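You operate a simulated robot arm through the tools that you are given. There is no shell and no other tool. Be economical: measure what you need, move in short steps, check, and stop when the job is done.

You run a simulated robot arm. Do the job below in one go: nothing can be reset, and whatever is moved stays where it is left.

Task
Shut the drawer. Then put the stop block from the table top on the gauge there. Then take the blue pad on the table top and put it away on the low table. Then take the blue oil can and put it on the top of the yellow cart. Then put the green tray on the front of the table away on the check bench. The order counts. Set down upright: stop block, blue oil can.

It is judged by the outcome, as a careful person would: the job done as asked, and still so three seconds after it is handed in. It fails if anything else is knocked over, pushed out of place, dropped, spilled or broken.

Robot
A 7-joint arm with a vacuum gripper on a trunk, on a base that drives. Base frame: it is fixed to the floor where the robot stands at the start and does not move with it; the origin is under the middle of the robot, x ahead of it, y to its left, z up. Lengths are in m, angles in degrees, forces in N, time in s.
Its first joint turns from -149.0 to 149.0 degrees. Places, roughly: blue oil can [0.75, -5.75, 0.5]; blue pad (10x7x3 cm) [0.5, -5.5, 0.6]; check bench [0.8, -9.3, 0.8]; drawer [0.9, -0.1, 0.7]; gauge [0.75, -5.75, 0.5]; green tray [0.5, -6.25, 0.5]; low table [3.7, -5.9, 0.6]; stop block [0.5, -5.25, 0.5]; top of the yellow cart [1.4, -2.8, 0.8]. Payload 1.06 kg.
Tool frame: the origin (TCP) lies in the middle of the cups' lips, and z points out of the cups. The gripper has 1 cup of 0.024 m across, covering 0.024 by 0.024 m (tool x, y); the bellows give 0.008 m. With the vacuum on, a cup seals on a smooth face that it is pressed against (1 to 4 N); it does not hold porous or soft things. The pull reaches 23 N.
Orientation is that of the tool frame in the base frame, as a unit quaternion [x, y, z, w]. With the cups facing straight down, the tool's x points along the base's -x, its y along +y and its z along -z.

Tools
- The arm moves only by the tool step_arm. Its argument "commands" is a list of rows, each an object of numbers (a shift or turn left out is 0, a gripper value left out holds the last): "dx", "dy", "dz": the shift along the tool's x, y, z in m; "wx", "wy", "wz": the turn, a rotation vector about the tool's x, y, z in degrees; "vacuum": the vacuum: 1 switches it on, -1 off. In form: [{"dx": .., "dy": .., "dz": .., "wx": .., "wy": .., "wz": .., "vacuum": ..}, ...]. A call has 1 to 8 rows; each row is the pose to reach, as a shift and turn from the pose commanded when the call began, along the tool's axes at that moment. Rows are played at 5 a second. More than 0.05 m and 8.6 degrees between two rows, or a gripper value outside its range, and nothing of the call is played. Where a pose cannot be reached the arm comes as near as it can. A force on the tool above 40 N (or 10 N above the force at the start of the call, whichever is more), or a blocked arm, ends the call early, and 0.2 s more pass. The pull builds up within a second once a cup has sealed. Time passes only in rows, and 0.2 s behind the last, so rows that repeat a pose give it time. The reply holds the time, the measured pose of the TCP, the force on the tool along the base axes and the pull of the vacuum, in the units named above and with some noise, with the torque about the TCP (base axes, N m) and any sound that the robot's microphone picked up.
- Cameras (640 x 400 px; columns grow to the right, rows downward): "scene" is now at [0.0363, 0.1785, 1.4238]; the picture's right is [-0.04, -1.00, 0.00], its down [-0.70, 0.03, -0.72] and it looks along [0.71, -0.03, -0.70] (base axes); focal length 259 px, centre (320, 200). "wrist" rides on the gripper at [0.078, 0.019, -0.096] in the tool frame; the picture's right is [-0.24, 0.97, 0.00], its down [-0.71, -0.17, -0.69] and it looks along [-0.67, -0.16, 0.73] (tool axes); focal length 243 px, centre (320, 200). There is no depth. A picture from a camera that has moved, and an enlarged one, comes with that camera's place and axes in the base frame and with its lens. The place of the scene camera against the robot may be out by one fixed shift of up to 0.025 m in any direction.
- grab_frame(camera): a new picture of that camera. No time passes.
- lift_body(by): slides the trunk up (or, below 0, down) by that many m; the arm and the scene camera ride with it, the base frame stays. It gives what a move gives, with no picture.
- base_move(legs): drives the robot by 1 to 6 legs, each [ahead, turn to the left] in m and degrees, along the robot's own axes; the way and the turn of a leg run together, so that a leg with both is an arc; at most 1.5 m and 180 degrees a leg. The arm and the cameras ride along, it lands a little off, and it stops where it bumps. It gives what a move gives.
- head_to(pan, tilt): turns the head with the scene camera to pan (to the left, within 155 degrees either way) and tilt (down, from -29 to 69), counted from straight ahead of the robot. It gives what a move gives.
- enlarge(camera, box): a new picture of the part [left, top, right, bottom] of that camera's present view, enlarged. No time passes.
- finish_job(): hands the job in; it is judged then, once.

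Go step by step. Nothing tells you exact positions but the pictures and the camera data: compare them with the known pose of the tool, close in by small moves and look again before you grip or let go. The budget is 165 turns and 120 pictures, counting those below and the enlarged ones. Unless the task says otherwise, let go and move clear before handing in, and close with one line.

The tools are called after "Call:" as a command line: name --argument value ..., lists and objects as JSON in quotes. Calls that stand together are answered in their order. step_arm: Moves the arm, as the interface text tells. Its arguments: {"type":"object","properties":{"commands":{"type":"array","items":{"type":"object","properties":{"dx":{"type":"number"},"dy":{"type":"number"},"dz":{"type":"number"},"wx":{"type":"number"},"wy":{"type":"number"},"wz":{"type":"number"},"vacuum":{"type":"number"}}}}},"required":["commands"]} The other tools are called the same way: lift_body (by) slides the trunk up or down; base_move (legs) drives the base; head_to (pan, tilt) turns the head that bears the scene camera; grab_frame (camera) takes a picture; enlarge (camera, box) takes an enlarged picture of a part of a camera's view; finish_job () hands the job in.

At the start:

```text
t: 0.0
tcp_pos: [0.6884, 0.1283, 0.9044]
ee_rot: [0.0, 1.0, 0.0, 0.0]
force: [0.2, 0.4, 0.9]
wrist_torque: [0.04, -0.01, -0.03]
pull: 0.0
trunk travel left (down, up): [-0.5, 0.21]
robot x, y, heading: [-0.0012, -0.0038, -0.0]
head pan, tilt: [-2.2, 44.3]
```

scene: 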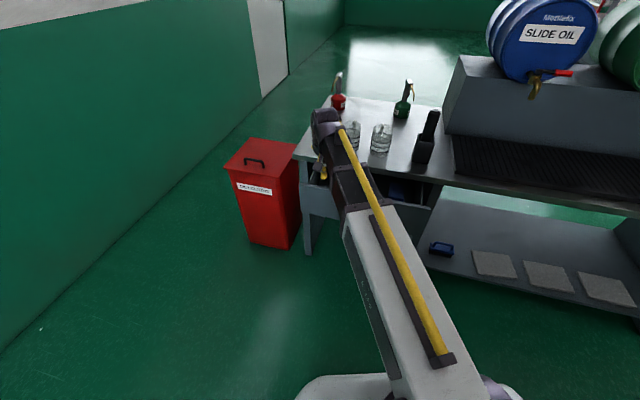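
wrist: 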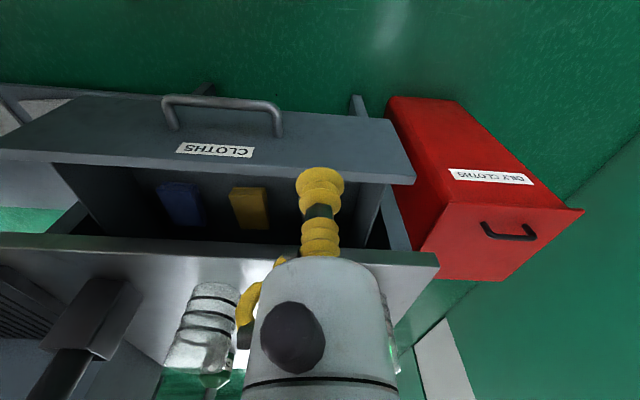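

The drawer (label CLOTHS) is open toward me, and the table is turned about 17° from my axes. I'll turn the tool so that it points forward, square to the drawer front, and then push it shut.

Call:
step_arm --commands '[{"wz": 6}, {"wz": 12}, {"wz": 18}]'

Call:
step_arm --commands '[{"wy": -8.5}, {"wy": -17}, {"wy": -25.5}, {"wy": -34}, {"wy": -42.5}, {"wy": -51}, {"wy": -59.5}, {"wy": -68}]'

Call:
grab_frame --camera "wrist"

Call:
grab_frame --camera "scene"

```text
t: 0.8
tcp_pos: [0.6877, 0.1301, 0.9048]
ee_rot: [0.157, 0.988, 0.001, 0.0]
force: [0.1, 0.3, 0.0]
wrist_torque: [0.02, -0.02, 0.03]
pull: 0.1
trunk travel left (down, up): [-0.5, 0.21]
robot x, y, heading: [-0.0015, 0.0008, -0.1]
head pan, tilt: [-2.2, 44.3]
```

```text
t: 2.6
tcp_pos: [0.6866, 0.128, 0.904]
ee_rot: [0.129, 0.818, -0.087, 0.553]
force: [0.7, 0.3, -0.4]
wrist_torque: [0.02, 0.01, 0.0]
pull: 0.0
trunk travel left (down, up): [-0.5, 0.21]
robot x, y, heading: [0.0025, 0.0013, -0.1]
head pan, tilt: [-2.2, 44.3]
```

```text
117 pictures are left
camera wrist: at [0.5804, 0.1823, 0.8688], right [0.38, 0.9, 0.22], down [-0.41, -0.05, 0.91], along [0.83, -0.44, 0.35], focal length 243 px, centre (320, 200)
```

wrist: 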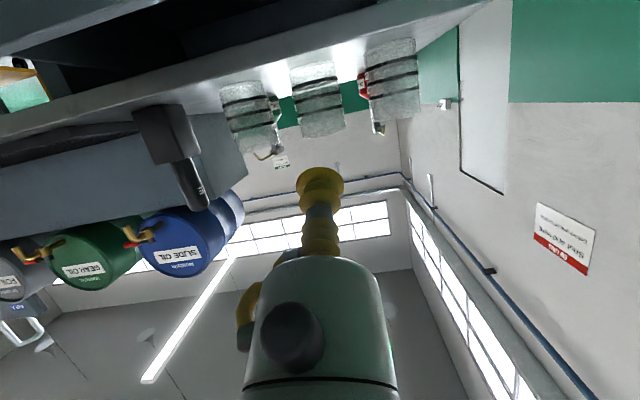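

```text
116 pictures are left
camera scene: at [0.0363, 0.1785, 1.4238], right [-0.04, -1.0, 0.0], down [-0.7, 0.03, -0.72], along [0.71, -0.03, -0.7], focal length 259 px, centre (320, 200)
```

scene: 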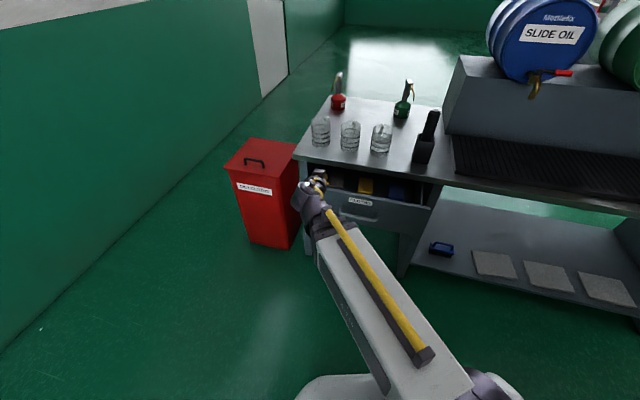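

The glasses stand near the table edge, so I'm staying low and clear of them. I'll lower the trunk to bring the tip level with the drawer front.

Call:
lift_body --by -0.2

Call:
grab_frame --camera "wrist"

Call:
grab_frame --camera "scene"

```text
t: 4.8
tcp_pos: [0.6864, 0.1291, 0.7056]
ee_rot: [0.13, 0.819, -0.088, 0.552]
force: [-0.5, 0.2, -0.8]
wrist_torque: [0.02, -0.01, -0.02]
pull: 0.0
trunk travel left (down, up): [-0.3, 0.41]
robot x, y, heading: [0.0009, -0.0006, 0.0]
head pan, tilt: [-2.2, 44.3]
```

```text
115 pictures are left
camera wrist: at [0.5804, 0.1822, 0.6689], right [0.38, 0.9, 0.22], down [-0.4, -0.05, 0.91], along [0.83, -0.44, 0.34], focal length 243 px, centre (320, 200)
```

wrist: 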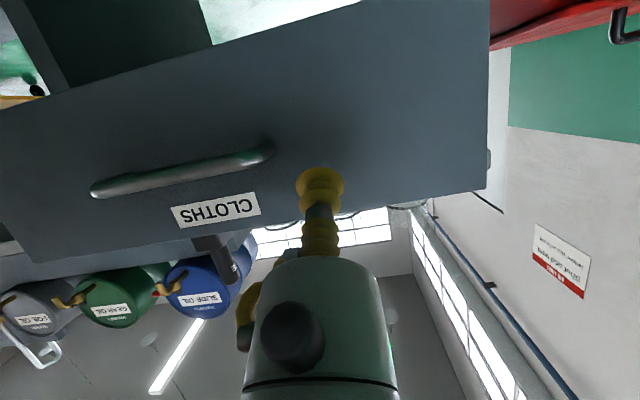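

```text
114 pictures are left
camera scene: at [0.0363, 0.1785, 1.2238], right [-0.04, -1.0, 0.0], down [-0.7, 0.03, -0.72], along [0.71, -0.03, -0.7], focal length 259 px, centre (320, 200)
```

scene: 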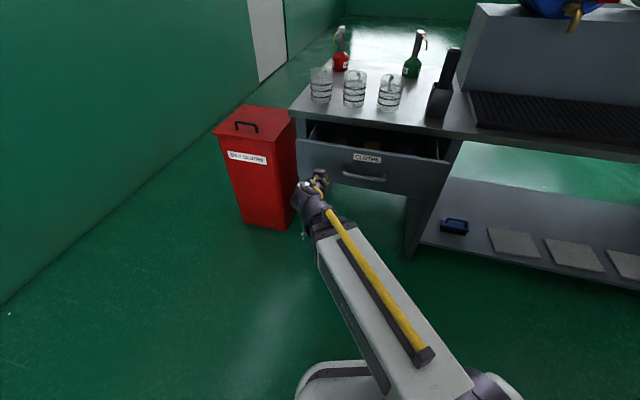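

The tip is level with the panel, between the handle and its left end. Now I'll push straight along the drawer's direction.

Call:
step_arm --commands '[{"dz": 0.0278, "dx": -0.0112}, {"dz": 0.0556, "dx": -0.0225}, {"dz": 0.0742, "dx": -0.03}, {"dz": 0.088, "dx": -0.0356}, {"dz": 0.102, "dx": -0.0412}, {"dz": 0.116, "dx": -0.0469}, {"dz": 0.13, "dx": -0.0525}, {"dz": 0.144, "dx": -0.058}]'

Call:
grab_frame --camera "scene"

```text
t: 6.6
tcp_pos: [0.8356, 0.0813, 0.7039]
ee_rot: [0.129, 0.819, -0.087, 0.552]
force: [-0.2, -0.2, -0.3]
wrist_torque: [-0.02, 0.02, 0.0]
pull: 0.1
trunk travel left (down, up): [-0.3, 0.41]
robot x, y, heading: [-0.0, -0.0033, -0.2]
head pan, tilt: [-2.2, 44.3]
```

```text
113 pictures are left
camera scene: at [0.0363, 0.1785, 1.2238], right [-0.04, -1.0, 0.0], down [-0.7, 0.03, -0.72], along [0.71, -0.03, -0.7], focal length 259 px, centre (320, 200)
```

scene: 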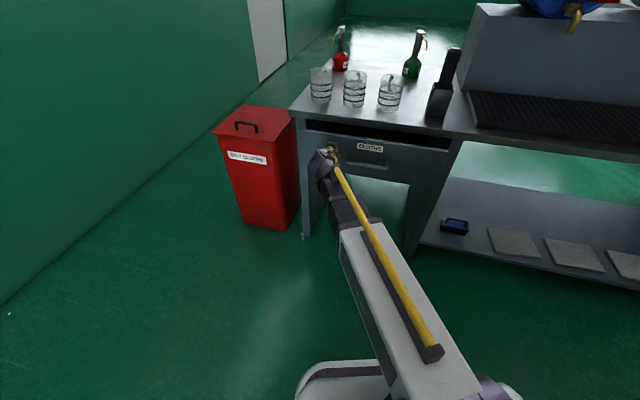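

The drawer is sliding in with hardly any force. I'll keep pushing.

Call:
step_arm --commands '[{"dz": 0.014, "dx": -0.0056}, {"dz": 0.028, "dx": -0.0112}, {"dz": 0.042, "dx": -0.0169}, {"dz": 0.056, "dx": -0.0225}, {"dz": 0.07, "dx": -0.028}]'

Call:
grab_frame --camera "scene"

```text
t: 7.8
tcp_pos: [0.9067, 0.0576, 0.7056]
ee_rot: [0.129, 0.819, -0.087, 0.552]
force: [-0.4, -0.4, 0.3]
wrist_torque: [0.0, -0.01, 0.01]
pull: 0.1
trunk travel left (down, up): [-0.3, 0.41]
robot x, y, heading: [0.0011, 0.0009, -0.1]
head pan, tilt: [-2.2, 44.3]
```

```text
112 pictures are left
camera scene: at [0.0363, 0.1785, 1.2238], right [-0.04, -1.0, 0.0], down [-0.7, 0.03, -0.72], along [0.71, -0.03, -0.7], focal length 259 px, centre (320, 200)
```

scene: 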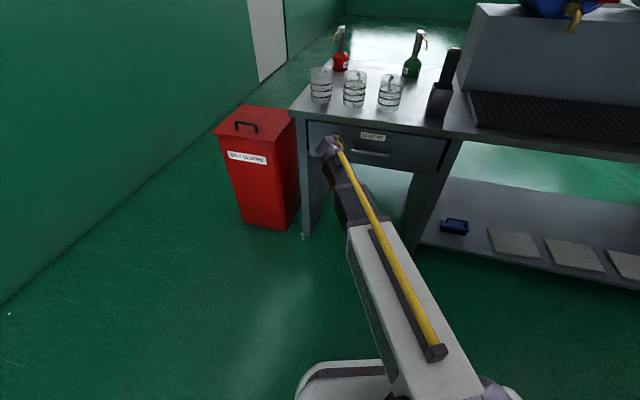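

Call:
step_arm --commands '[{"dz": 0.009, "dx": -0.0037}, {"dz": 0.018, "dx": -0.0075}, {"dz": 0.028, "dx": -0.0112}]'

Call:
enlarge --camera "scene" --box '[280, 90, 480, 215]'

```text
t: 8.6
tcp_pos: [0.9289, 0.0514, 0.7048]
ee_rot: [0.131, 0.819, -0.088, 0.552]
force: [-35.4, 8.3, -6.0]
wrist_torque: [0.04, -0.55, -0.01]
pull: 0.1
trunk travel left (down, up): [-0.3, 0.41]
robot x, y, heading: [-0.0026, -0.0004, 0.3]
head pan, tilt: [-2.2, 44.3]
```

```text
3.20 times, centred on (380, 152) of scene
camera zoom: at [0.0339, 0.1791, 1.2236], right [-0.04, -1.0, 0.0], down [-0.7, 0.03, -0.72], along [0.72, -0.03, -0.7], focal length 829 px, centre (128, 352)
```

zoom: 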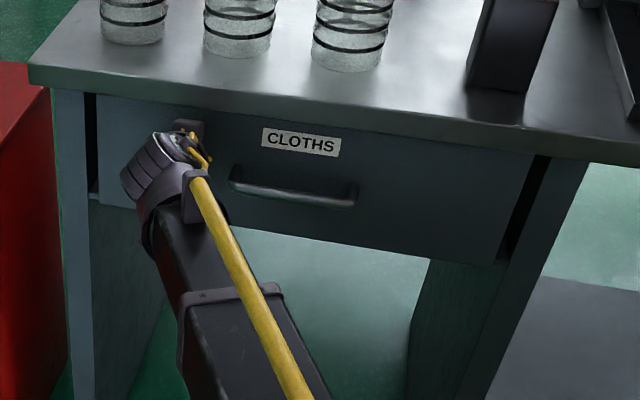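

The force jumped to 35 N, so the drawer has hit its stop and is shut. I'll back off and check.

Call:
step_arm --commands '[{"dz": -0.03, "dx": 0.012}, {"dz": -0.07, "dx": 0.028}, {"dz": -0.11, "dx": 0.044}, {"dz": -0.15, "dx": 0.06}, {"dz": -0.19, "dx": 0.076}, {"dz": -0.23, "dx": 0.092}]'

Call:
head_to --pan -40 --tilt 20

Call:
grab_frame --camera "scene"

Call:
grab_frame --camera "wrist"

Call:
head_to --pan -90 --tilt 20

Call:
grab_frame --camera "scene"

```text
t: 10.0
tcp_pos: [0.6996, 0.1248, 0.7049]
ee_rot: [0.129, 0.819, -0.086, 0.553]
force: [1.1, 1.4, -0.1]
wrist_torque: [0.01, -0.01, -0.01]
pull: 0.0
trunk travel left (down, up): [-0.3, 0.41]
robot x, y, heading: [0.0012, 0.0005, 0.1]
head pan, tilt: [-2.2, 44.3]
```

```text
t: 11.0
tcp_pos: [0.6991, 0.1252, 0.7057]
ee_rot: [0.13, 0.819, -0.087, 0.552]
force: [0.8, -0.2, -1.1]
wrist_torque: [0.0, 0.01, 0.01]
pull: 0.1
trunk travel left (down, up): [-0.3, 0.41]
robot x, y, heading: [-0.0012, 0.0004, -0.0]
head pan, tilt: [-40.0, 20.0]
```

```text
110 pictures are left
camera scene: at [0.0259, 0.1219, 1.2615], right [-0.64, -0.77, 0.0], down [-0.26, 0.22, -0.94], along [0.72, -0.6, -0.34], focal length 259 px, centre (320, 200)
```

scene: 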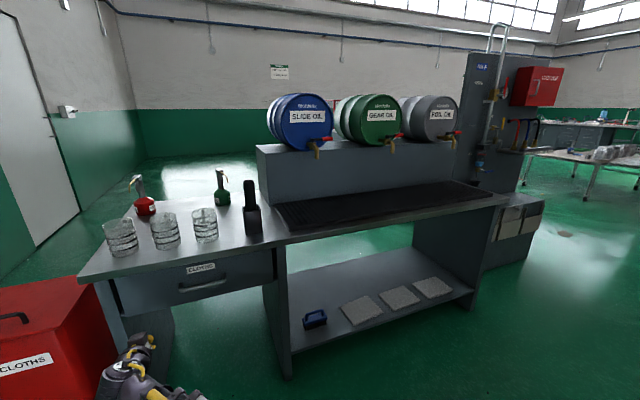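

```text
109 pictures are left
camera wrist: at [0.5933, 0.1795, 0.6689], right [0.38, 0.9, 0.22], down [-0.4, -0.05, 0.91], along [0.83, -0.44, 0.34], focal length 243 px, centre (320, 200)
```

wrist: 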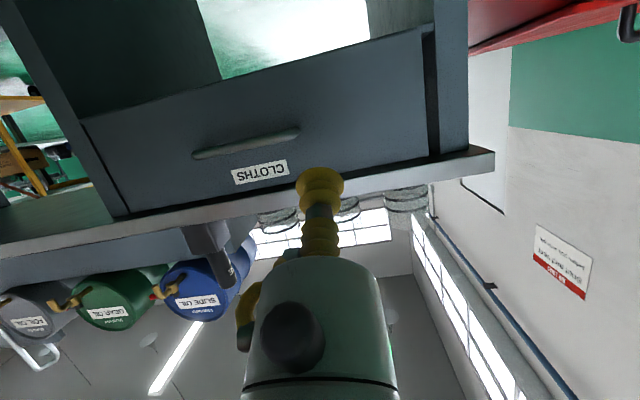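

```text
t: 12.2
tcp_pos: [0.6997, 0.1264, 0.7047]
ee_rot: [0.129, 0.819, -0.087, 0.552]
force: [0.4, -0.2, 0.1]
wrist_torque: [0.0, -0.01, 0.02]
pull: 0.0
trunk travel left (down, up): [-0.3, 0.41]
robot x, y, heading: [-0.0011, -0.0002, -0.0]
head pan, tilt: [-90.0, 20.0]
```

```text
108 pictures are left
camera scene: at [-0.0454, 0.0886, 1.2615], right [-1.0, 0.0, 0.0], down [0.0, 0.34, -0.94], along [0.0, -0.94, -0.34], focal length 259 px, centre (320, 200)
```

scene: 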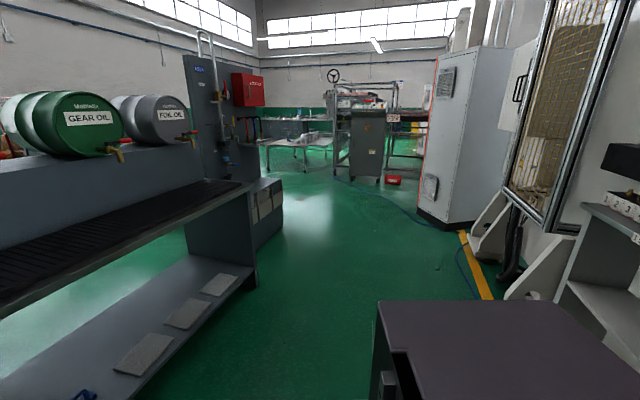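

The drawer is shut: its front sits flush under the table top. Next I'll bring the tool back to pointing down, retract it, raise the trunk and look at the way toward -y.

Call:
step_arm --commands '[{"wy": 8.5, "dz": -0.02}, {"wy": 17, "dz": -0.04}, {"wy": 25.5, "dz": -0.06}, {"wy": 34, "dz": -0.08}, {"wy": 42.5, "dz": -0.1}, {"wy": 51, "dz": -0.12}, {"wy": 59.5, "dz": -0.13}, {"wy": 68, "dz": -0.14}]'

Call:
step_arm --commands '[{"wz": -6, "dz": -0.02}, {"wz": -12, "dz": -0.04}, {"wz": -18, "dz": -0.05}]'

Call:
lift_body --by 0.3

Call:
head_to --pan -90 --tilt 50

Call:
grab_frame --camera "scene"

Call:
head_to --pan -130 --tilt 40

Call:
grab_frame --camera "scene"

```text
t: 14.0
tcp_pos: [0.5756, 0.1648, 0.7585]
ee_rot: [0.156, 0.988, 0.001, -0.001]
force: [-0.4, -0.1, 0.2]
wrist_torque: [0.02, 0.0, -0.01]
pull: 0.0
trunk travel left (down, up): [-0.3, 0.41]
robot x, y, heading: [0.0007, -0.0027, -0.2]
head pan, tilt: [-90.0, 20.0]
```

```text
t: 14.8
tcp_pos: [0.575, 0.1666, 0.8065]
ee_rot: [-0.001, 1.0, 0.0, 0.001]
force: [-0.6, 0.0, 0.9]
wrist_torque: [-0.02, 0.01, -0.02]
pull: 0.0
trunk travel left (down, up): [-0.3, 0.41]
robot x, y, heading: [0.0044, -0.0011, 0.1]
head pan, tilt: [-90.0, 20.0]
```

```text
t: 17.8
tcp_pos: [0.5753, 0.1659, 1.1066]
ee_rot: [0.001, 1.0, 0.0, 0.0]
force: [-0.4, -0.2, -0.1]
wrist_torque: [-0.04, -0.01, -0.02]
pull: 0.1
trunk travel left (down, up): [-0.6, 0.11]
robot x, y, heading: [0.0006, -0.0016, -0.0]
head pan, tilt: [-90.0, 20.0]
```

```text
t: 18.7
tcp_pos: [0.5758, 0.1655, 1.1072]
ee_rot: [0.0, 1.0, -0.001, 0.0]
force: [-0.1, 0.1, 0.3]
wrist_torque: [0.01, -0.03, 0.01]
pull: 0.1
trunk travel left (down, up): [-0.6, 0.11]
robot x, y, heading: [0.0007, -0.0006, -0.1]
head pan, tilt: [-90.0, 50.0]
```

```text
107 pictures are left
camera scene: at [-0.0455, 0.1047, 1.516], right [-1.0, 0.0, 0.0], down [0.0, 0.77, -0.64], along [0.0, -0.64, -0.77], focal length 259 px, centre (320, 200)
```

scene: 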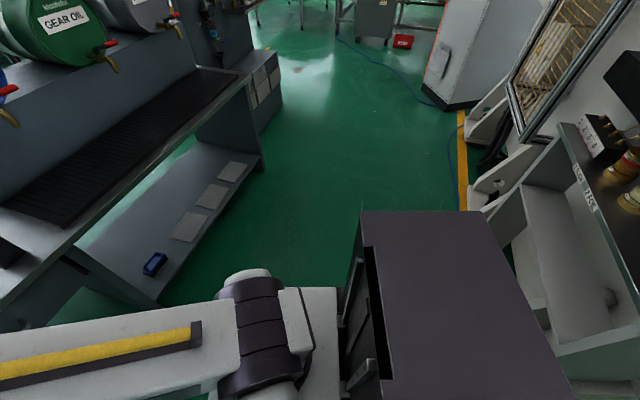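

```text
t: 19.8
tcp_pos: [0.5758, 0.1653, 1.1068]
ee_rot: [-0.001, 1.0, 0.0, 0.0]
force: [-0.6, 0.5, 0.1]
wrist_torque: [0.0, -0.01, 0.02]
pull: 0.0
trunk travel left (down, up): [-0.6, 0.11]
robot x, y, heading: [-0.0007, -0.0025, 0.2]
head pan, tilt: [-130.0, 40.0]
```

```text
106 pictures are left
camera scene: at [-0.1001, 0.1166, 1.5301], right [-0.77, 0.64, 0.0], down [0.41, 0.49, -0.77], along [-0.49, -0.59, -0.64], focal length 259 px, centre (320, 200)
```

scene: 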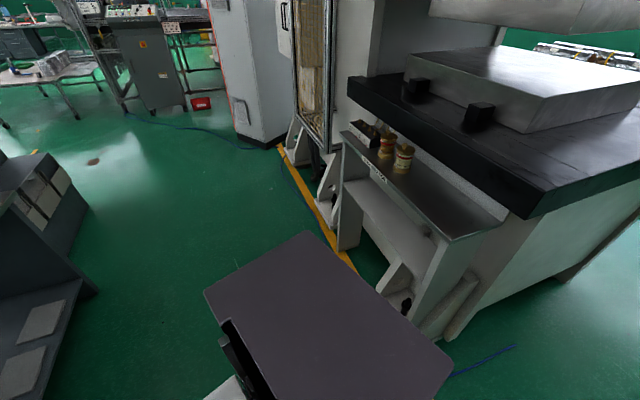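

The drawer is done. The lane along -y is open between the oil bench and the press, so I'll turn right, keeping away from the bench end, and look ahead.

Call:
base_move --legs '[[0, -105], [1.5, 0]]'

Call:
head_to --pan 15 --tilt 20

Call:
grab_frame --camera "scene"

```text
t: 31.6
tcp_pos: [-0.3041, -2.0722, 1.1075]
ee_rot: [0.781, 0.624, 0.0, 0.0]
force: [-0.6, -0.5, -0.5]
wrist_torque: [0.02, -0.03, -0.01]
pull: 0.0
trunk travel left (down, up): [-0.6, 0.11]
robot x, y, heading: [-0.3399, -1.4741, -102.8]
head pan, tilt: [-130.0, 40.0]
```

```text
t: 33.9
tcp_pos: [-0.3032, -2.0722, 1.1076]
ee_rot: [0.781, 0.624, 0.0, 0.0]
force: [-0.3, 0.2, 0.5]
wrist_torque: [-0.02, -0.03, -0.02]
pull: 0.1
trunk travel left (down, up): [-0.6, 0.11]
robot x, y, heading: [-0.3385, -1.4733, -102.9]
head pan, tilt: [15.0, 20.0]
```

```text
105 pictures are left
camera scene: at [-0.158, -1.5499, 1.5615], right [-1.0, -0.04, 0.0], down [-0.01, 0.34, -0.94], along [0.04, -0.94, -0.34], focal length 259 px, centre (320, 200)
```

scene: 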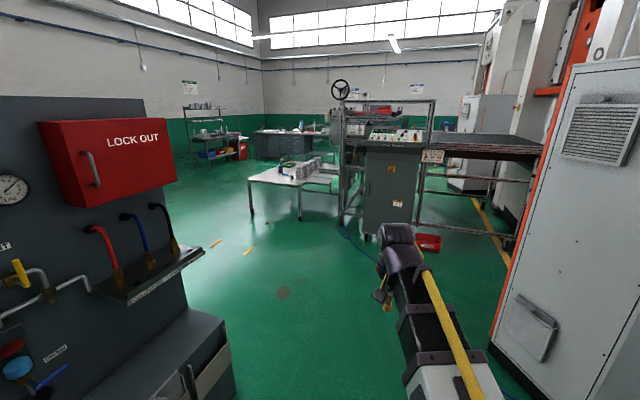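

The work table is ahead with its items on it. I'll enlarge that area before planning where to stand.

Call:
enlarge --camera "scene" --box '[230, 130, 390, 230]'

```text
4.00 times, centred on (310, 180) of scene
camera zoom: at [-0.158, -1.5499, 1.5615], right [-1.0, -0.04, 0.0], down [-0.01, 0.34, -0.94], along [0.04, -0.94, -0.34], focal length 1036 px, centre (360, 280)
```

zoom: 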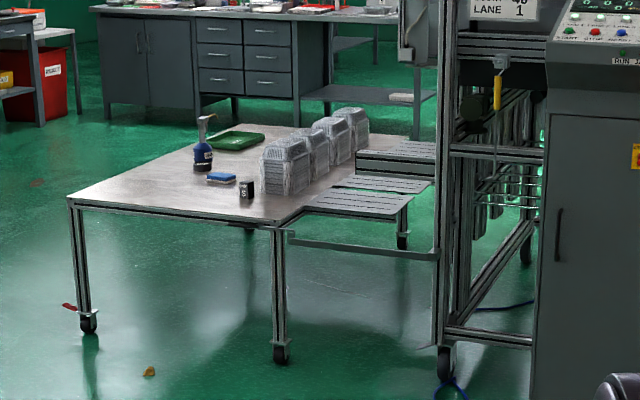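

The table top is at about z 0.5. On it I see the stop block (dark, marked S), the blue pad, the oil can (which looks like a spray bottle) and the green tray. I'll drive to a spot just north of it.

Call:
base_move --legs '[[0, 12.8], [1.4, 0], [0, 30], [1.4, 0], [0, -30]]'

Call:
head_to --pan 0 --tilt 40

Call:
grab_frame --camera "scene"

Call:
head_to --pan 80 --tilt 15

Call:
grab_frame --camera "scene"

Call:
head_to --pan 145 --tilt 20

Call:
grab_frame --camera "scene"

```text
t: 51.2
tcp_pos: [0.5527, -4.6612, 1.1064]
ee_rot: [0.703, 0.711, 0.0, 0.0]
force: [-0.6, -0.4, 0.0]
wrist_torque: [-0.02, 0.01, 0.02]
pull: 0.0
trunk travel left (down, up): [-0.6, 0.11]
robot x, y, heading: [0.3825, -4.0862, -89.3]
head pan, tilt: [15.0, 20.0]
```

```text
t: 52.1
tcp_pos: [0.5523, -4.6614, 1.1061]
ee_rot: [0.702, 0.712, 0.0, 0.0]
force: [0.0, -0.2, 0.3]
wrist_torque: [-0.01, -0.03, 0.01]
pull: 0.0
trunk travel left (down, up): [-0.6, 0.11]
robot x, y, heading: [0.378, -4.0888, -89.2]
head pan, tilt: [0.0, 40.0]
```

```text
103 pictures are left
camera scene: at [0.5504, -4.114, 1.5302], right [-1.0, -0.01, 0.0], down [-0.01, 0.64, -0.77], along [0.01, -0.77, -0.64], focal length 259 px, centre (320, 200)
```

scene: 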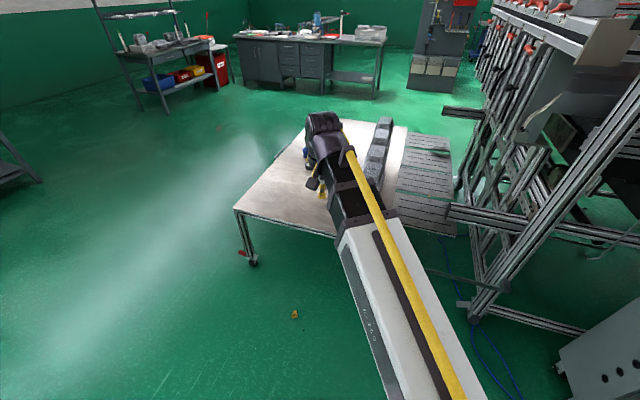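

```text
t: 53.6
tcp_pos: [0.5532, -4.6616, 1.1062]
ee_rot: [0.702, 0.712, 0.0, 0.0]
force: [0.2, -0.5, -0.3]
wrist_torque: [-0.02, 0.02, 0.0]
pull: 0.2
trunk travel left (down, up): [-0.6, 0.11]
robot x, y, heading: [0.3815, -4.089, -89.3]
head pan, tilt: [80.0, 15.0]
```

```text
102 pictures are left
camera scene: at [0.6414, -4.0441, 1.5696], right [-0.16, -0.99, 0.0], down [-0.26, 0.04, -0.97], along [0.95, -0.16, -0.26], focal length 259 px, centre (320, 200)
```

scene: 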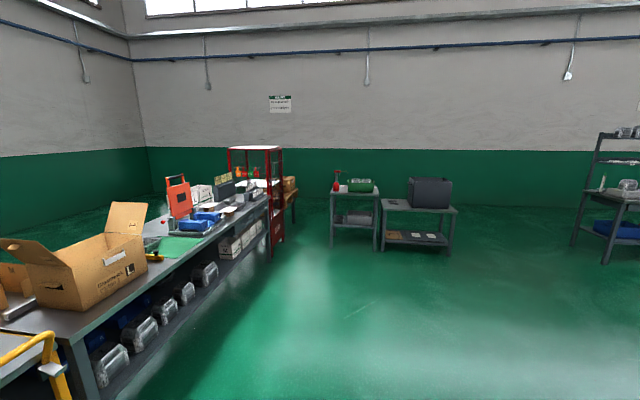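

```text
t: 55.0
tcp_pos: [0.554, -4.6608, 1.1077]
ee_rot: [0.702, 0.712, 0.0, 0.0]
force: [-0.5, 0.1, 1.0]
wrist_torque: [0.0, 0.0, 0.01]
pull: 0.0
trunk travel left (down, up): [-0.6, 0.11]
robot x, y, heading: [0.3813, -4.0891, -89.1]
head pan, tilt: [145.0, 20.0]
```

```text
101 pictures are left
camera scene: at [0.6017, -3.952, 1.5615], right [0.83, -0.56, 0.0], down [-0.19, -0.28, -0.94], along [0.53, 0.78, -0.34], focal length 259 px, centre (320, 200)
```

scene: 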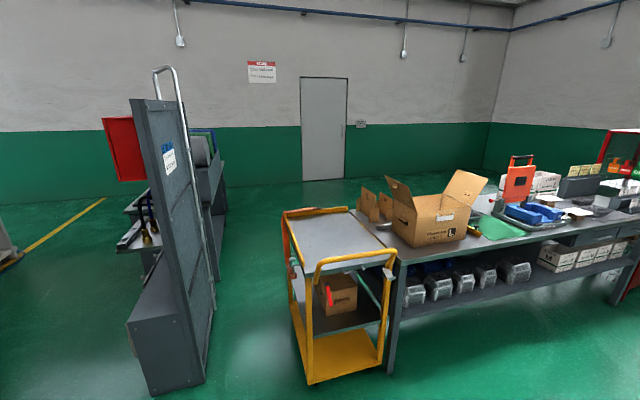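

The yellow cart's top is empty, and the low table is the one to the east with the dark box on it. I'll go closer to the work table and look down at it.

Call:
base_move --legs '[[0, 37], [0.62, 0], [0, -45]]'

Call:
head_to --pan 0 --tilt 45

Call:
grab_frame --camera "scene"

Call:
grab_frame --camera "wrist"

```text
t: 62.2
tcp_pos: [0.8366, -5.1702, 1.107]
ee_rot: [0.755, 0.656, -0.001, 0.0]
force: [0.6, -0.6, 0.6]
wrist_torque: [-0.01, 0.0, 0.0]
pull: 0.0
trunk travel left (down, up): [-0.6, 0.11]
robot x, y, heading: [0.7542, -4.5766, -98.1]
head pan, tilt: [145.0, 20.0]
```

```text
t: 64.5
tcp_pos: [0.8373, -5.1693, 1.1075]
ee_rot: [0.755, 0.656, 0.0, 0.0]
force: [-0.2, 0.2, 0.2]
wrist_torque: [0.04, -0.04, 0.0]
pull: 0.0
trunk travel left (down, up): [-0.6, 0.11]
robot x, y, heading: [0.7513, -4.5767, -98.1]
head pan, tilt: [0.0, 45.0]
```

```text
100 pictures are left
camera scene: at [0.9156, -4.6251, 1.5228], right [-0.99, 0.14, 0.0], down [0.1, 0.7, -0.71], along [-0.1, -0.7, -0.71], focal length 259 px, centre (320, 200)
```

scene: 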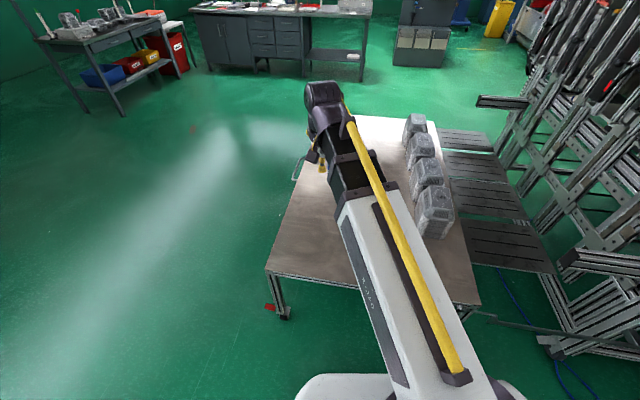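

```text
99 pictures are left
camera wrist: at [0.8658, -5.096, 1.2036], right [0.93, -0.37, 0.0], down [-0.27, -0.68, 0.69], along [-0.25, -0.64, -0.73], focal length 243 px, centre (320, 200)
```

wrist: 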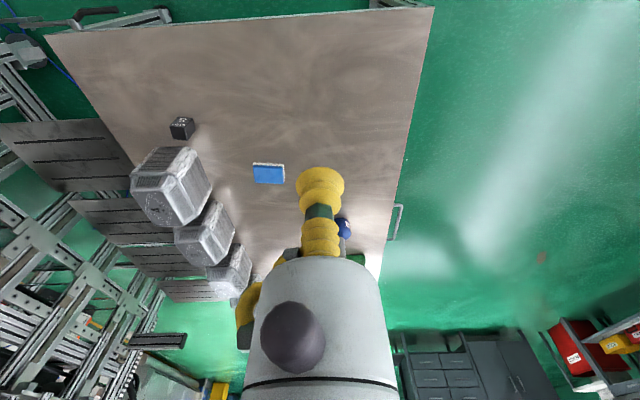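

The wrist view puts the stop block near (0.37, -5.26) and the pad near (0.52, -5.50). The gauge is hidden behind the tool, so I'll move the arm sideways and look again.

Call:
step_arm --commands '[{"dy": -0.05}, {"dy": -0.1}, {"dy": -0.15}, {"dy": -0.2}, {"dy": -0.25}]'

Call:
grab_frame --camera "wrist"

Call:
grab_frame --camera "scene"

```text
t: 65.7
tcp_pos: [0.585, -5.1331, 1.1078]
ee_rot: [0.755, 0.656, 0.0, 0.0]
force: [0.1, -0.2, 0.0]
wrist_torque: [-0.02, 0.0, -0.01]
pull: 0.0
trunk travel left (down, up): [-0.6, 0.11]
robot x, y, heading: [0.7512, -4.5797, -98.0]
head pan, tilt: [0.0, 45.0]
```

```text
98 pictures are left
camera wrist: at [0.6147, -5.0594, 1.2051], right [0.93, -0.37, 0.0], down [-0.27, -0.68, 0.68], along [-0.25, -0.64, -0.73], focal length 243 px, centre (320, 200)
```

wrist: 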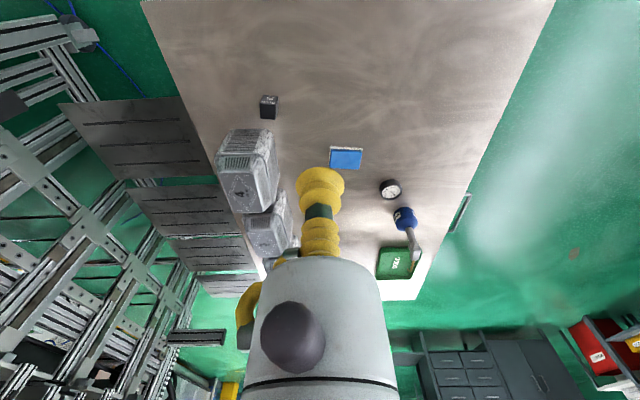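

```text
97 pictures are left
camera scene: at [0.9154, -4.6251, 1.5228], right [-0.99, 0.14, 0.0], down [0.1, 0.7, -0.71], along [-0.1, -0.7, -0.71], focal length 259 px, centre (320, 200)
```

scene: 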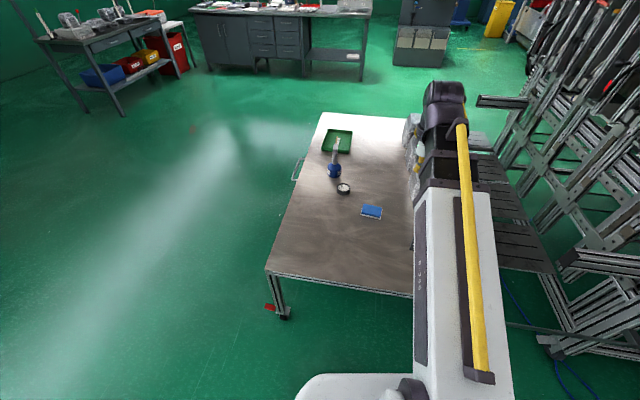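

Now the gauge shows: a small round disc next to the blue oil can. I'll enlarge both.

Call:
enlarge --camera "wrist" --box '[240, 80, 480, 300]'

Call:
enlarge --camera "scene" --box '[300, 120, 420, 240]'

```text
1.82 times, centred on (360, 190) of wrist
camera zoom: at [0.6147, -5.0594, 1.2051], right [0.93, -0.37, 0.0], down [-0.27, -0.68, 0.68], along [-0.25, -0.64, -0.73], focal length 441 px, centre (247, 218)
```

zoom: 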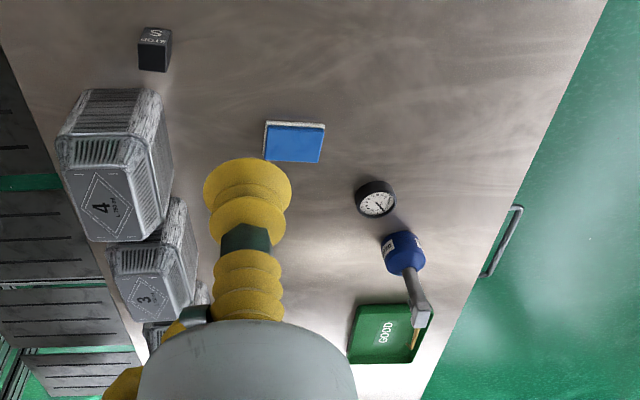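

```text
3.33 times, centred on (360, 180) of scene
camera zoom: at [0.9154, -4.6251, 1.5228], right [-0.99, 0.14, 0.0], down [0.1, 0.7, -0.71], along [-0.1, -0.7, -0.71], focal length 863 px, centre (187, 267)
```

zoom: 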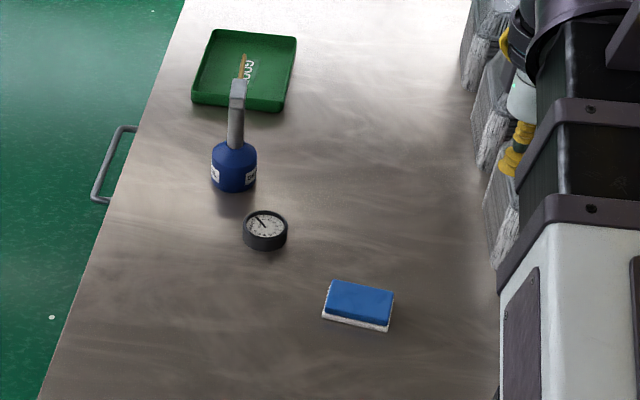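

I have the layout now: block near (0.40, -5.24), gauge near (0.64, -5.68), pad near (0.50, -5.48), oil can just past the gauge. The gauge is out of reach from here, so I'll edge closer and check the gap to the table.

Call:
base_move --legs '[[0.1, 0]]'

Call:
head_to --pan 0 --tilt 69

Call:
grab_frame --camera "scene"

```text
t: 66.9
tcp_pos: [0.573, -5.2346, 1.1089]
ee_rot: [0.754, 0.657, 0.0, 0.0]
force: [-0.3, 0.7, 0.8]
wrist_torque: [-0.02, 0.0, -0.05]
pull: 0.1
trunk travel left (down, up): [-0.6, 0.11]
robot x, y, heading: [0.7398, -4.68, -98.1]
head pan, tilt: [0.0, 45.0]
```

```text
t: 67.7
tcp_pos: [0.5733, -5.233, 1.1085]
ee_rot: [0.754, 0.656, 0.0, 0.001]
force: [0.5, 0.2, -0.2]
wrist_torque: [0.0, -0.02, 0.02]
pull: 0.1
trunk travel left (down, up): [-0.6, 0.11]
robot x, y, heading: [0.7341, -4.6817, -97.9]
head pan, tilt: [0.0, 68.8]
```

```text
94 pictures are left
camera scene: at [0.905, -4.7006, 1.494], right [-0.99, 0.14, 0.0], down [0.13, 0.92, -0.36], along [-0.05, -0.36, -0.93], focal length 259 px, centre (320, 200)
```

scene: 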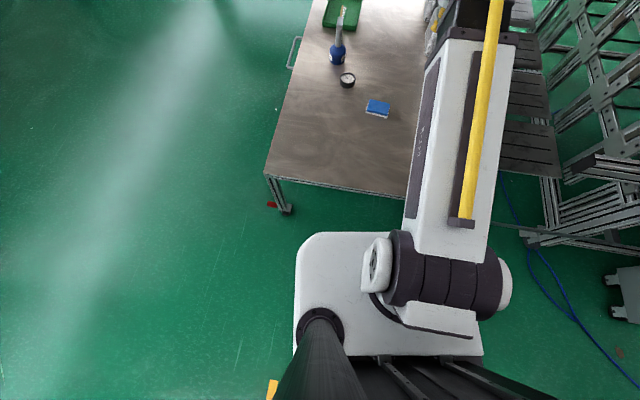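

The gap between base and table edge is about 8 cm, narrower at the right. I'll square up to the table and go 5 cm further, then bring the tool over the stop block.

Call:
base_move --legs '[[0, -11], [0.05, 0]]'

Call:
grab_frame --camera "wrist"

Call:
grab_frame --camera "scene"

```text
t: 69.4
tcp_pos: [0.4541, -5.2403, 1.1083]
ee_rot: [0.813, 0.582, 0.001, 0.0]
force: [-0.4, 0.5, 0.0]
wrist_torque: [-0.01, -0.02, 0.01]
pull: 0.0
trunk travel left (down, up): [-0.6, 0.11]
robot x, y, heading: [0.7216, -4.7241, -108.9]
head pan, tilt: [0.0, 68.8]
```

```text
93 pictures are left
camera wrist: at [0.4977, -5.1731, 1.205], right [0.84, -0.54, 0.0], down [-0.39, -0.62, 0.69], along [-0.37, -0.58, -0.73], focal length 243 px, centre (320, 200)
```

wrist: 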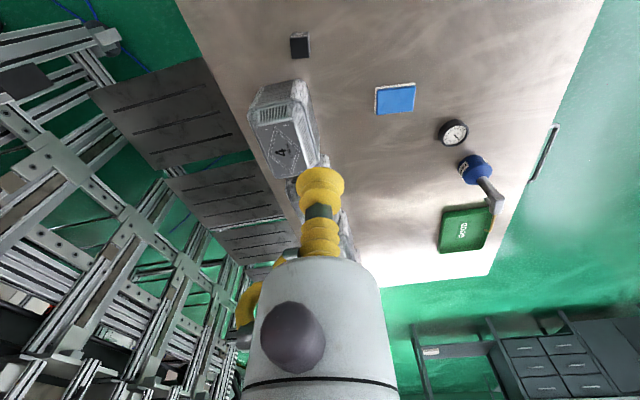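

```text
92 pictures are left
camera scene: at [0.8795, -4.7782, 1.494], right [-0.95, 0.32, 0.0], down [0.3, 0.88, -0.36], along [-0.12, -0.34, -0.93], focal length 259 px, centre (320, 200)
```

scene: 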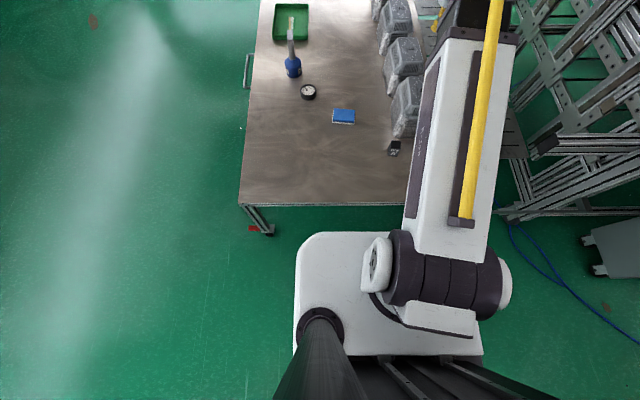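

The view agrees: the block's top is near (0.40, -5.25). I'll centre the tool above it and lower the trunk part of the way.

Call:
step_arm --commands '[{"dx": -0.0125, "dy": -0.025}, {"dx": -0.025, "dy": -0.0495}]'

Call:
lift_body --by -0.38

Call:
grab_frame --camera "wrist"

```text
t: 70.0
tcp_pos: [0.4009, -5.2474, 1.1081]
ee_rot: [0.813, 0.582, -0.001, 0.0]
force: [0.7, -0.4, -0.2]
wrist_torque: [0.04, 0.0, 0.02]
pull: 0.1
trunk travel left (down, up): [-0.6, 0.11]
robot x, y, heading: [0.7227, -4.7227, -108.9]
head pan, tilt: [0.0, 68.8]
```

```text
t: 73.7
tcp_pos: [0.4011, -5.2471, 0.7278]
ee_rot: [0.813, 0.582, 0.0, 0.0]
force: [0.7, 0.7, -1.2]
wrist_torque: [-0.01, 0.02, 0.0]
pull: 0.0
trunk travel left (down, up): [-0.22, 0.49]
robot x, y, heading: [0.7204, -4.7252, -109.2]
head pan, tilt: [0.0, 68.8]
```

```text
91 pictures are left
camera wrist: at [0.4443, -5.1801, 0.8244], right [0.84, -0.54, 0.0], down [-0.39, -0.62, 0.69], along [-0.37, -0.58, -0.73], focal length 243 px, centre (320, 200)
```

wrist: 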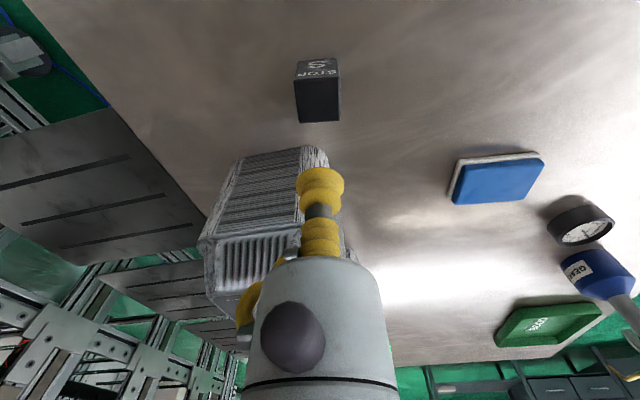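

The tool is centred over the block's dark top face, which should be at about z 0.618. I'll go down with the vacuum on, slowly at the end.

Call:
step_arm --commands '[{"dz": 0.03}, {"dz": 0.06}, {"dz": 0.08}, {"dz": 0.09, "vacuum": 1}, {"dz": 0.096}, {"dz": 0.1}, {"dz": 0.1}]'

Call:
grab_frame --camera "wrist"

```text
t: 75.3
tcp_pos: [0.3993, -5.2455, 0.6269]
ee_rot: [0.813, 0.582, 0.0, 0.0]
force: [-1.2, -0.1, -0.4]
wrist_torque: [-0.02, 0.01, -0.01]
pull: 0.0
trunk travel left (down, up): [-0.22, 0.49]
robot x, y, heading: [0.7214, -4.7249, -109.0]
head pan, tilt: [0.0, 68.8]
```

```text
90 pictures are left
camera wrist: at [0.444, -5.1794, 0.7243], right [0.84, -0.54, 0.0], down [-0.39, -0.62, 0.69], along [-0.37, -0.58, -0.73], focal length 243 px, centre (320, 200)
```

wrist: 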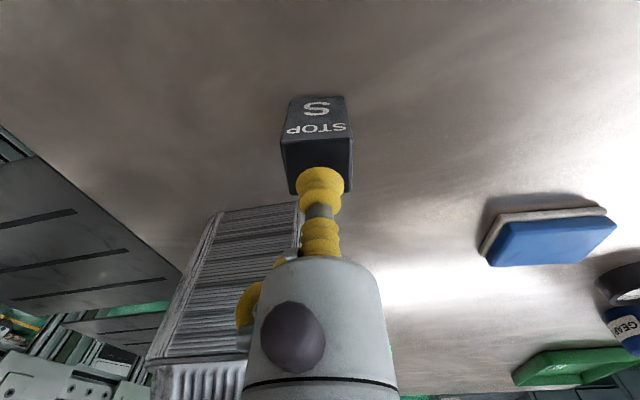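

Call:
step_arm --commands '[{"dz": 0.003}, {"dz": 0.005}, {"dz": 0.007}, {"dz": 0.007}, {"dz": 0.007}]'

```text
t: 76.5
tcp_pos: [0.401, -5.2466, 0.6206]
ee_rot: [0.813, 0.582, 0.0, -0.001]
force: [1.1, -0.6, -0.2]
wrist_torque: [-0.02, -0.01, -0.02]
pull: 0.0
trunk travel left (down, up): [-0.22, 0.49]
robot x, y, heading: [0.7221, -4.7248, -108.9]
head pan, tilt: [0.0, 68.8]
```

Call:
step_arm --commands '[{"dz": 0.002}, {"dz": 0.004}, {"dz": 0.006}, {"dz": 0.007}, {"dz": 0.007}]'

Call:
enlarge --camera "wrist" --box '[260, 80, 380, 220]'

```text
t: 77.7
tcp_pos: [0.4009, -5.2467, 0.6111]
ee_rot: [0.813, 0.583, 0.001, 0.0]
force: [-0.7, 0.3, 0.1]
wrist_torque: [0.02, -0.04, 0.01]
pull: 22.6
trunk travel left (down, up): [-0.22, 0.49]
robot x, y, heading: [0.7188, -4.7227, -109.2]
head pan, tilt: [0.0, 68.8]
```

```text
2.86 times, centred on (320, 150) of wrist
camera zoom: at [0.4437, -5.1801, 0.7096], right [0.84, -0.54, 0.0], down [-0.39, -0.62, 0.68], along [-0.37, -0.58, -0.73], focal length 693 px, centre (320, 343)
```

zoom: 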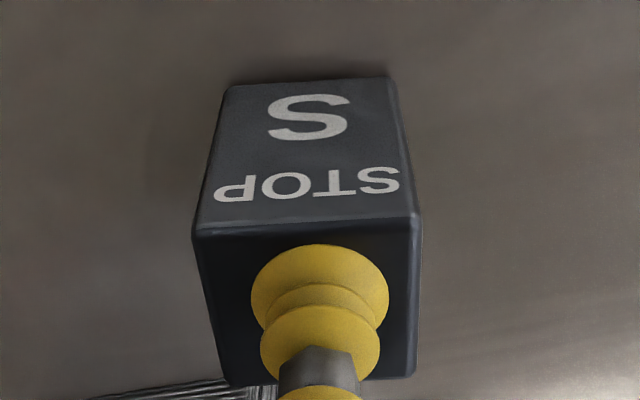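

It has sealed with a pull of 22.6 N. Lifting.

Call:
step_arm --commands '[{"dz": -0.01}, {"dz": -0.04}, {"dz": -0.08}, {"dz": -0.12}, {"dz": -0.15}]'

Call:
grab_frame --camera "wrist"

Call:
head_to --pan 0 --tilt 50

Call:
grab_frame --camera "scene"

```text
t: 78.9
tcp_pos: [0.4007, -5.2481, 0.7639]
ee_rot: [0.813, 0.582, 0.001, -0.001]
force: [-0.5, -0.1, -7.1]
wrist_torque: [0.0, 0.0, -0.01]
pull: 22.8
trunk travel left (down, up): [-0.22, 0.49]
robot x, y, heading: [0.7204, -4.7241, -108.7]
head pan, tilt: [0.0, 68.8]
```

```text
88 pictures are left
camera wrist: at [0.4446, -5.1821, 0.8605], right [0.84, -0.54, 0.0], down [-0.39, -0.62, 0.68], along [-0.37, -0.58, -0.73], focal length 243 px, centre (320, 200)
```

wrist: 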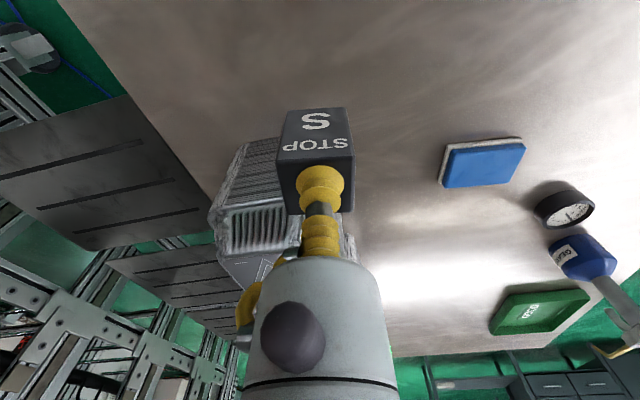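

```text
t: 79.7
tcp_pos: [0.4005, -5.2478, 0.7638]
ee_rot: [0.813, 0.582, 0.0, 0.0]
force: [-0.5, -0.7, -6.6]
wrist_torque: [0.03, -0.03, -0.01]
pull: 23.1
trunk travel left (down, up): [-0.22, 0.49]
robot x, y, heading: [0.7213, -4.7219, -109.0]
head pan, tilt: [0.0, 50.0]
```

```text
87 pictures are left
camera scene: at [0.8726, -4.7984, 1.1359], right [-0.95, 0.32, 0.0], down [0.25, 0.73, -0.64], along [-0.21, -0.61, -0.77], focal length 259 px, centre (320, 200)
```

scene: 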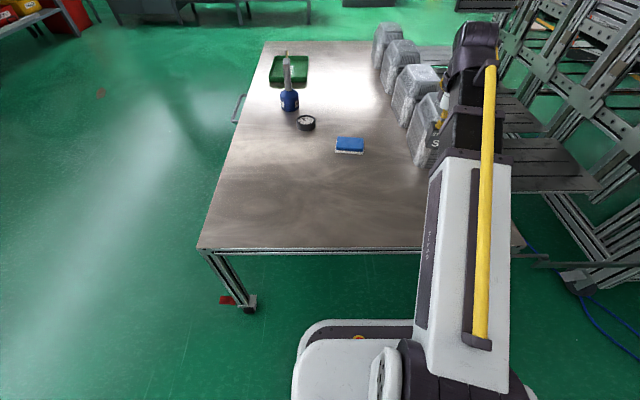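

The block weighs about 0.7 kg and hangs upright. From two views the gauge's face is at (0.639, -5.669, 0.572), about 8 cm across. I'll carry the block over it.

Call:
step_arm --commands '[{"dx": -0.029, "dy": 0.033}, {"dx": -0.058, "dy": 0.066}, {"dx": -0.087, "dy": 0.098}, {"dx": -0.116, "dy": 0.131}, {"dx": -0.145, "dy": 0.164}, {"dx": -0.174, "dy": 0.197}, {"dx": -0.203, "dy": 0.23}, {"dx": -0.232, "dy": 0.262}]'

Call:
step_arm --commands '[{"dx": -0.03, "dy": 0.033}, {"dx": -0.06, "dy": 0.066}, {"dx": -0.09, "dy": 0.099}, {"dx": -0.09, "dy": 0.099}]'

Call:
grab_frame --camera "wrist"

Call:
grab_frame --camera "scene"

```text
t: 81.5
tcp_pos: [0.576, -5.5517, 0.7636]
ee_rot: [0.813, 0.582, 0.0, 0.0]
force: [0.3, 1.2, -7.0]
wrist_torque: [-0.01, 0.01, 0.0]
pull: 22.9
trunk travel left (down, up): [-0.22, 0.49]
robot x, y, heading: [0.7264, -4.726, -108.9]
head pan, tilt: [0.0, 50.0]
```

```text
t: 82.5
tcp_pos: [0.6413, -5.6698, 0.764]
ee_rot: [0.813, 0.583, 0.0, 0.0]
force: [-0.2, 1.0, -7.5]
wrist_torque: [0.01, -0.02, -0.02]
pull: 22.9
trunk travel left (down, up): [-0.22, 0.49]
robot x, y, heading: [0.7184, -4.7232, -108.8]
head pan, tilt: [0.0, 50.0]
```

```text
86 pictures are left
camera wrist: at [0.6845, -5.6023, 0.8598], right [0.84, -0.54, 0.0], down [-0.39, -0.62, 0.68], along [-0.37, -0.58, -0.73], focal length 243 px, centre (320, 200)
```

wrist: 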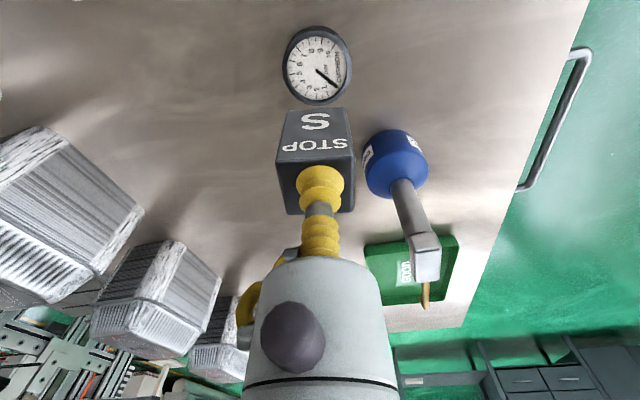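

```text
85 pictures are left
camera scene: at [0.8727, -4.7988, 1.1359], right [-0.95, 0.32, 0.0], down [0.25, 0.73, -0.64], along [-0.21, -0.61, -0.77], focal length 259 px, centre (320, 200)
```

scene: 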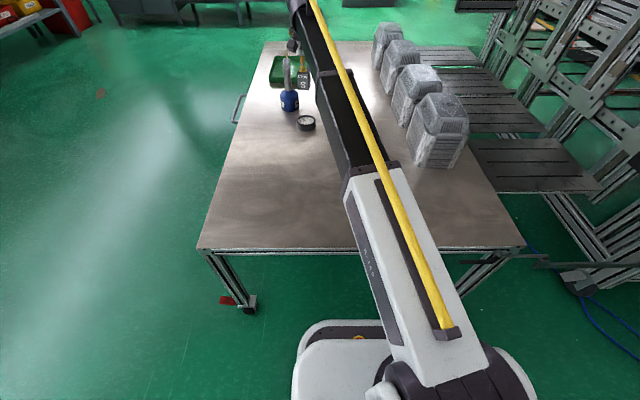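

The gauge sits almost exactly under the block, about 6 mm nearer to me. I'll correct that and lower to just above contact.

Call:
step_arm --commands '[{"dx": 0.0057, "dy": -0.002, "dz": 0.04}, {"dx": 0.0057, "dy": -0.002, "dz": 0.08}, {"dx": 0.0057, "dy": -0.002, "dz": 0.1}, {"dx": 0.0057, "dy": -0.002, "dz": 0.112}, {"dx": 0.0057, "dy": -0.002, "dz": 0.112}]'

Call:
grab_frame --camera "wrist"

Call:
enlarge --camera "scene" --box '[250, 60, 370, 150]'

```text
t: 83.7
tcp_pos: [0.6389, -5.6631, 0.6512]
ee_rot: [0.813, 0.582, 0.0, -0.001]
force: [0.1, -0.2, -7.4]
wrist_torque: [0.0, -0.03, -0.02]
pull: 22.9
trunk travel left (down, up): [-0.22, 0.49]
robot x, y, heading: [0.7209, -4.7246, -108.6]
head pan, tilt: [0.0, 50.0]
```

```text
84 pictures are left
camera wrist: at [0.6823, -5.5958, 0.7478], right [0.84, -0.54, 0.0], down [-0.39, -0.62, 0.68], along [-0.37, -0.58, -0.73], focal length 243 px, centre (320, 200)
```

wrist: 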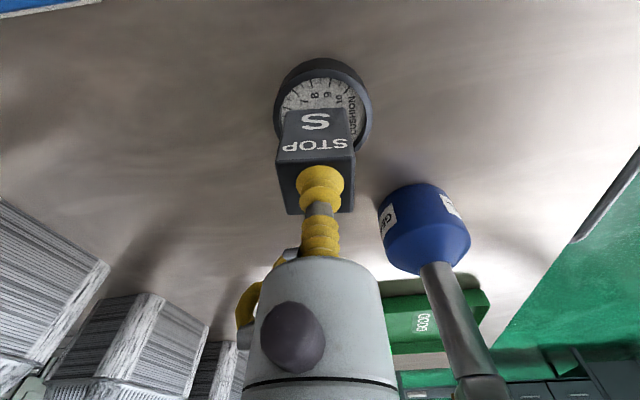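

```text
4.44 times, centred on (310, 105) of scene
camera zoom: at [0.8727, -4.7988, 1.1359], right [-0.95, 0.32, 0.0], down [0.25, 0.73, -0.64], along [-0.21, -0.61, -0.77], focal length 1151 px, centre (364, 622)
```

zoom: 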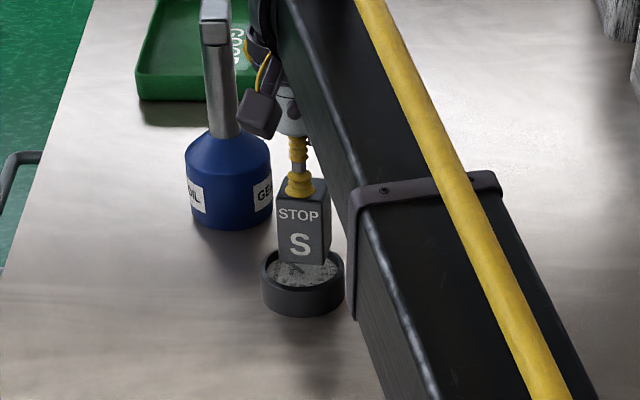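

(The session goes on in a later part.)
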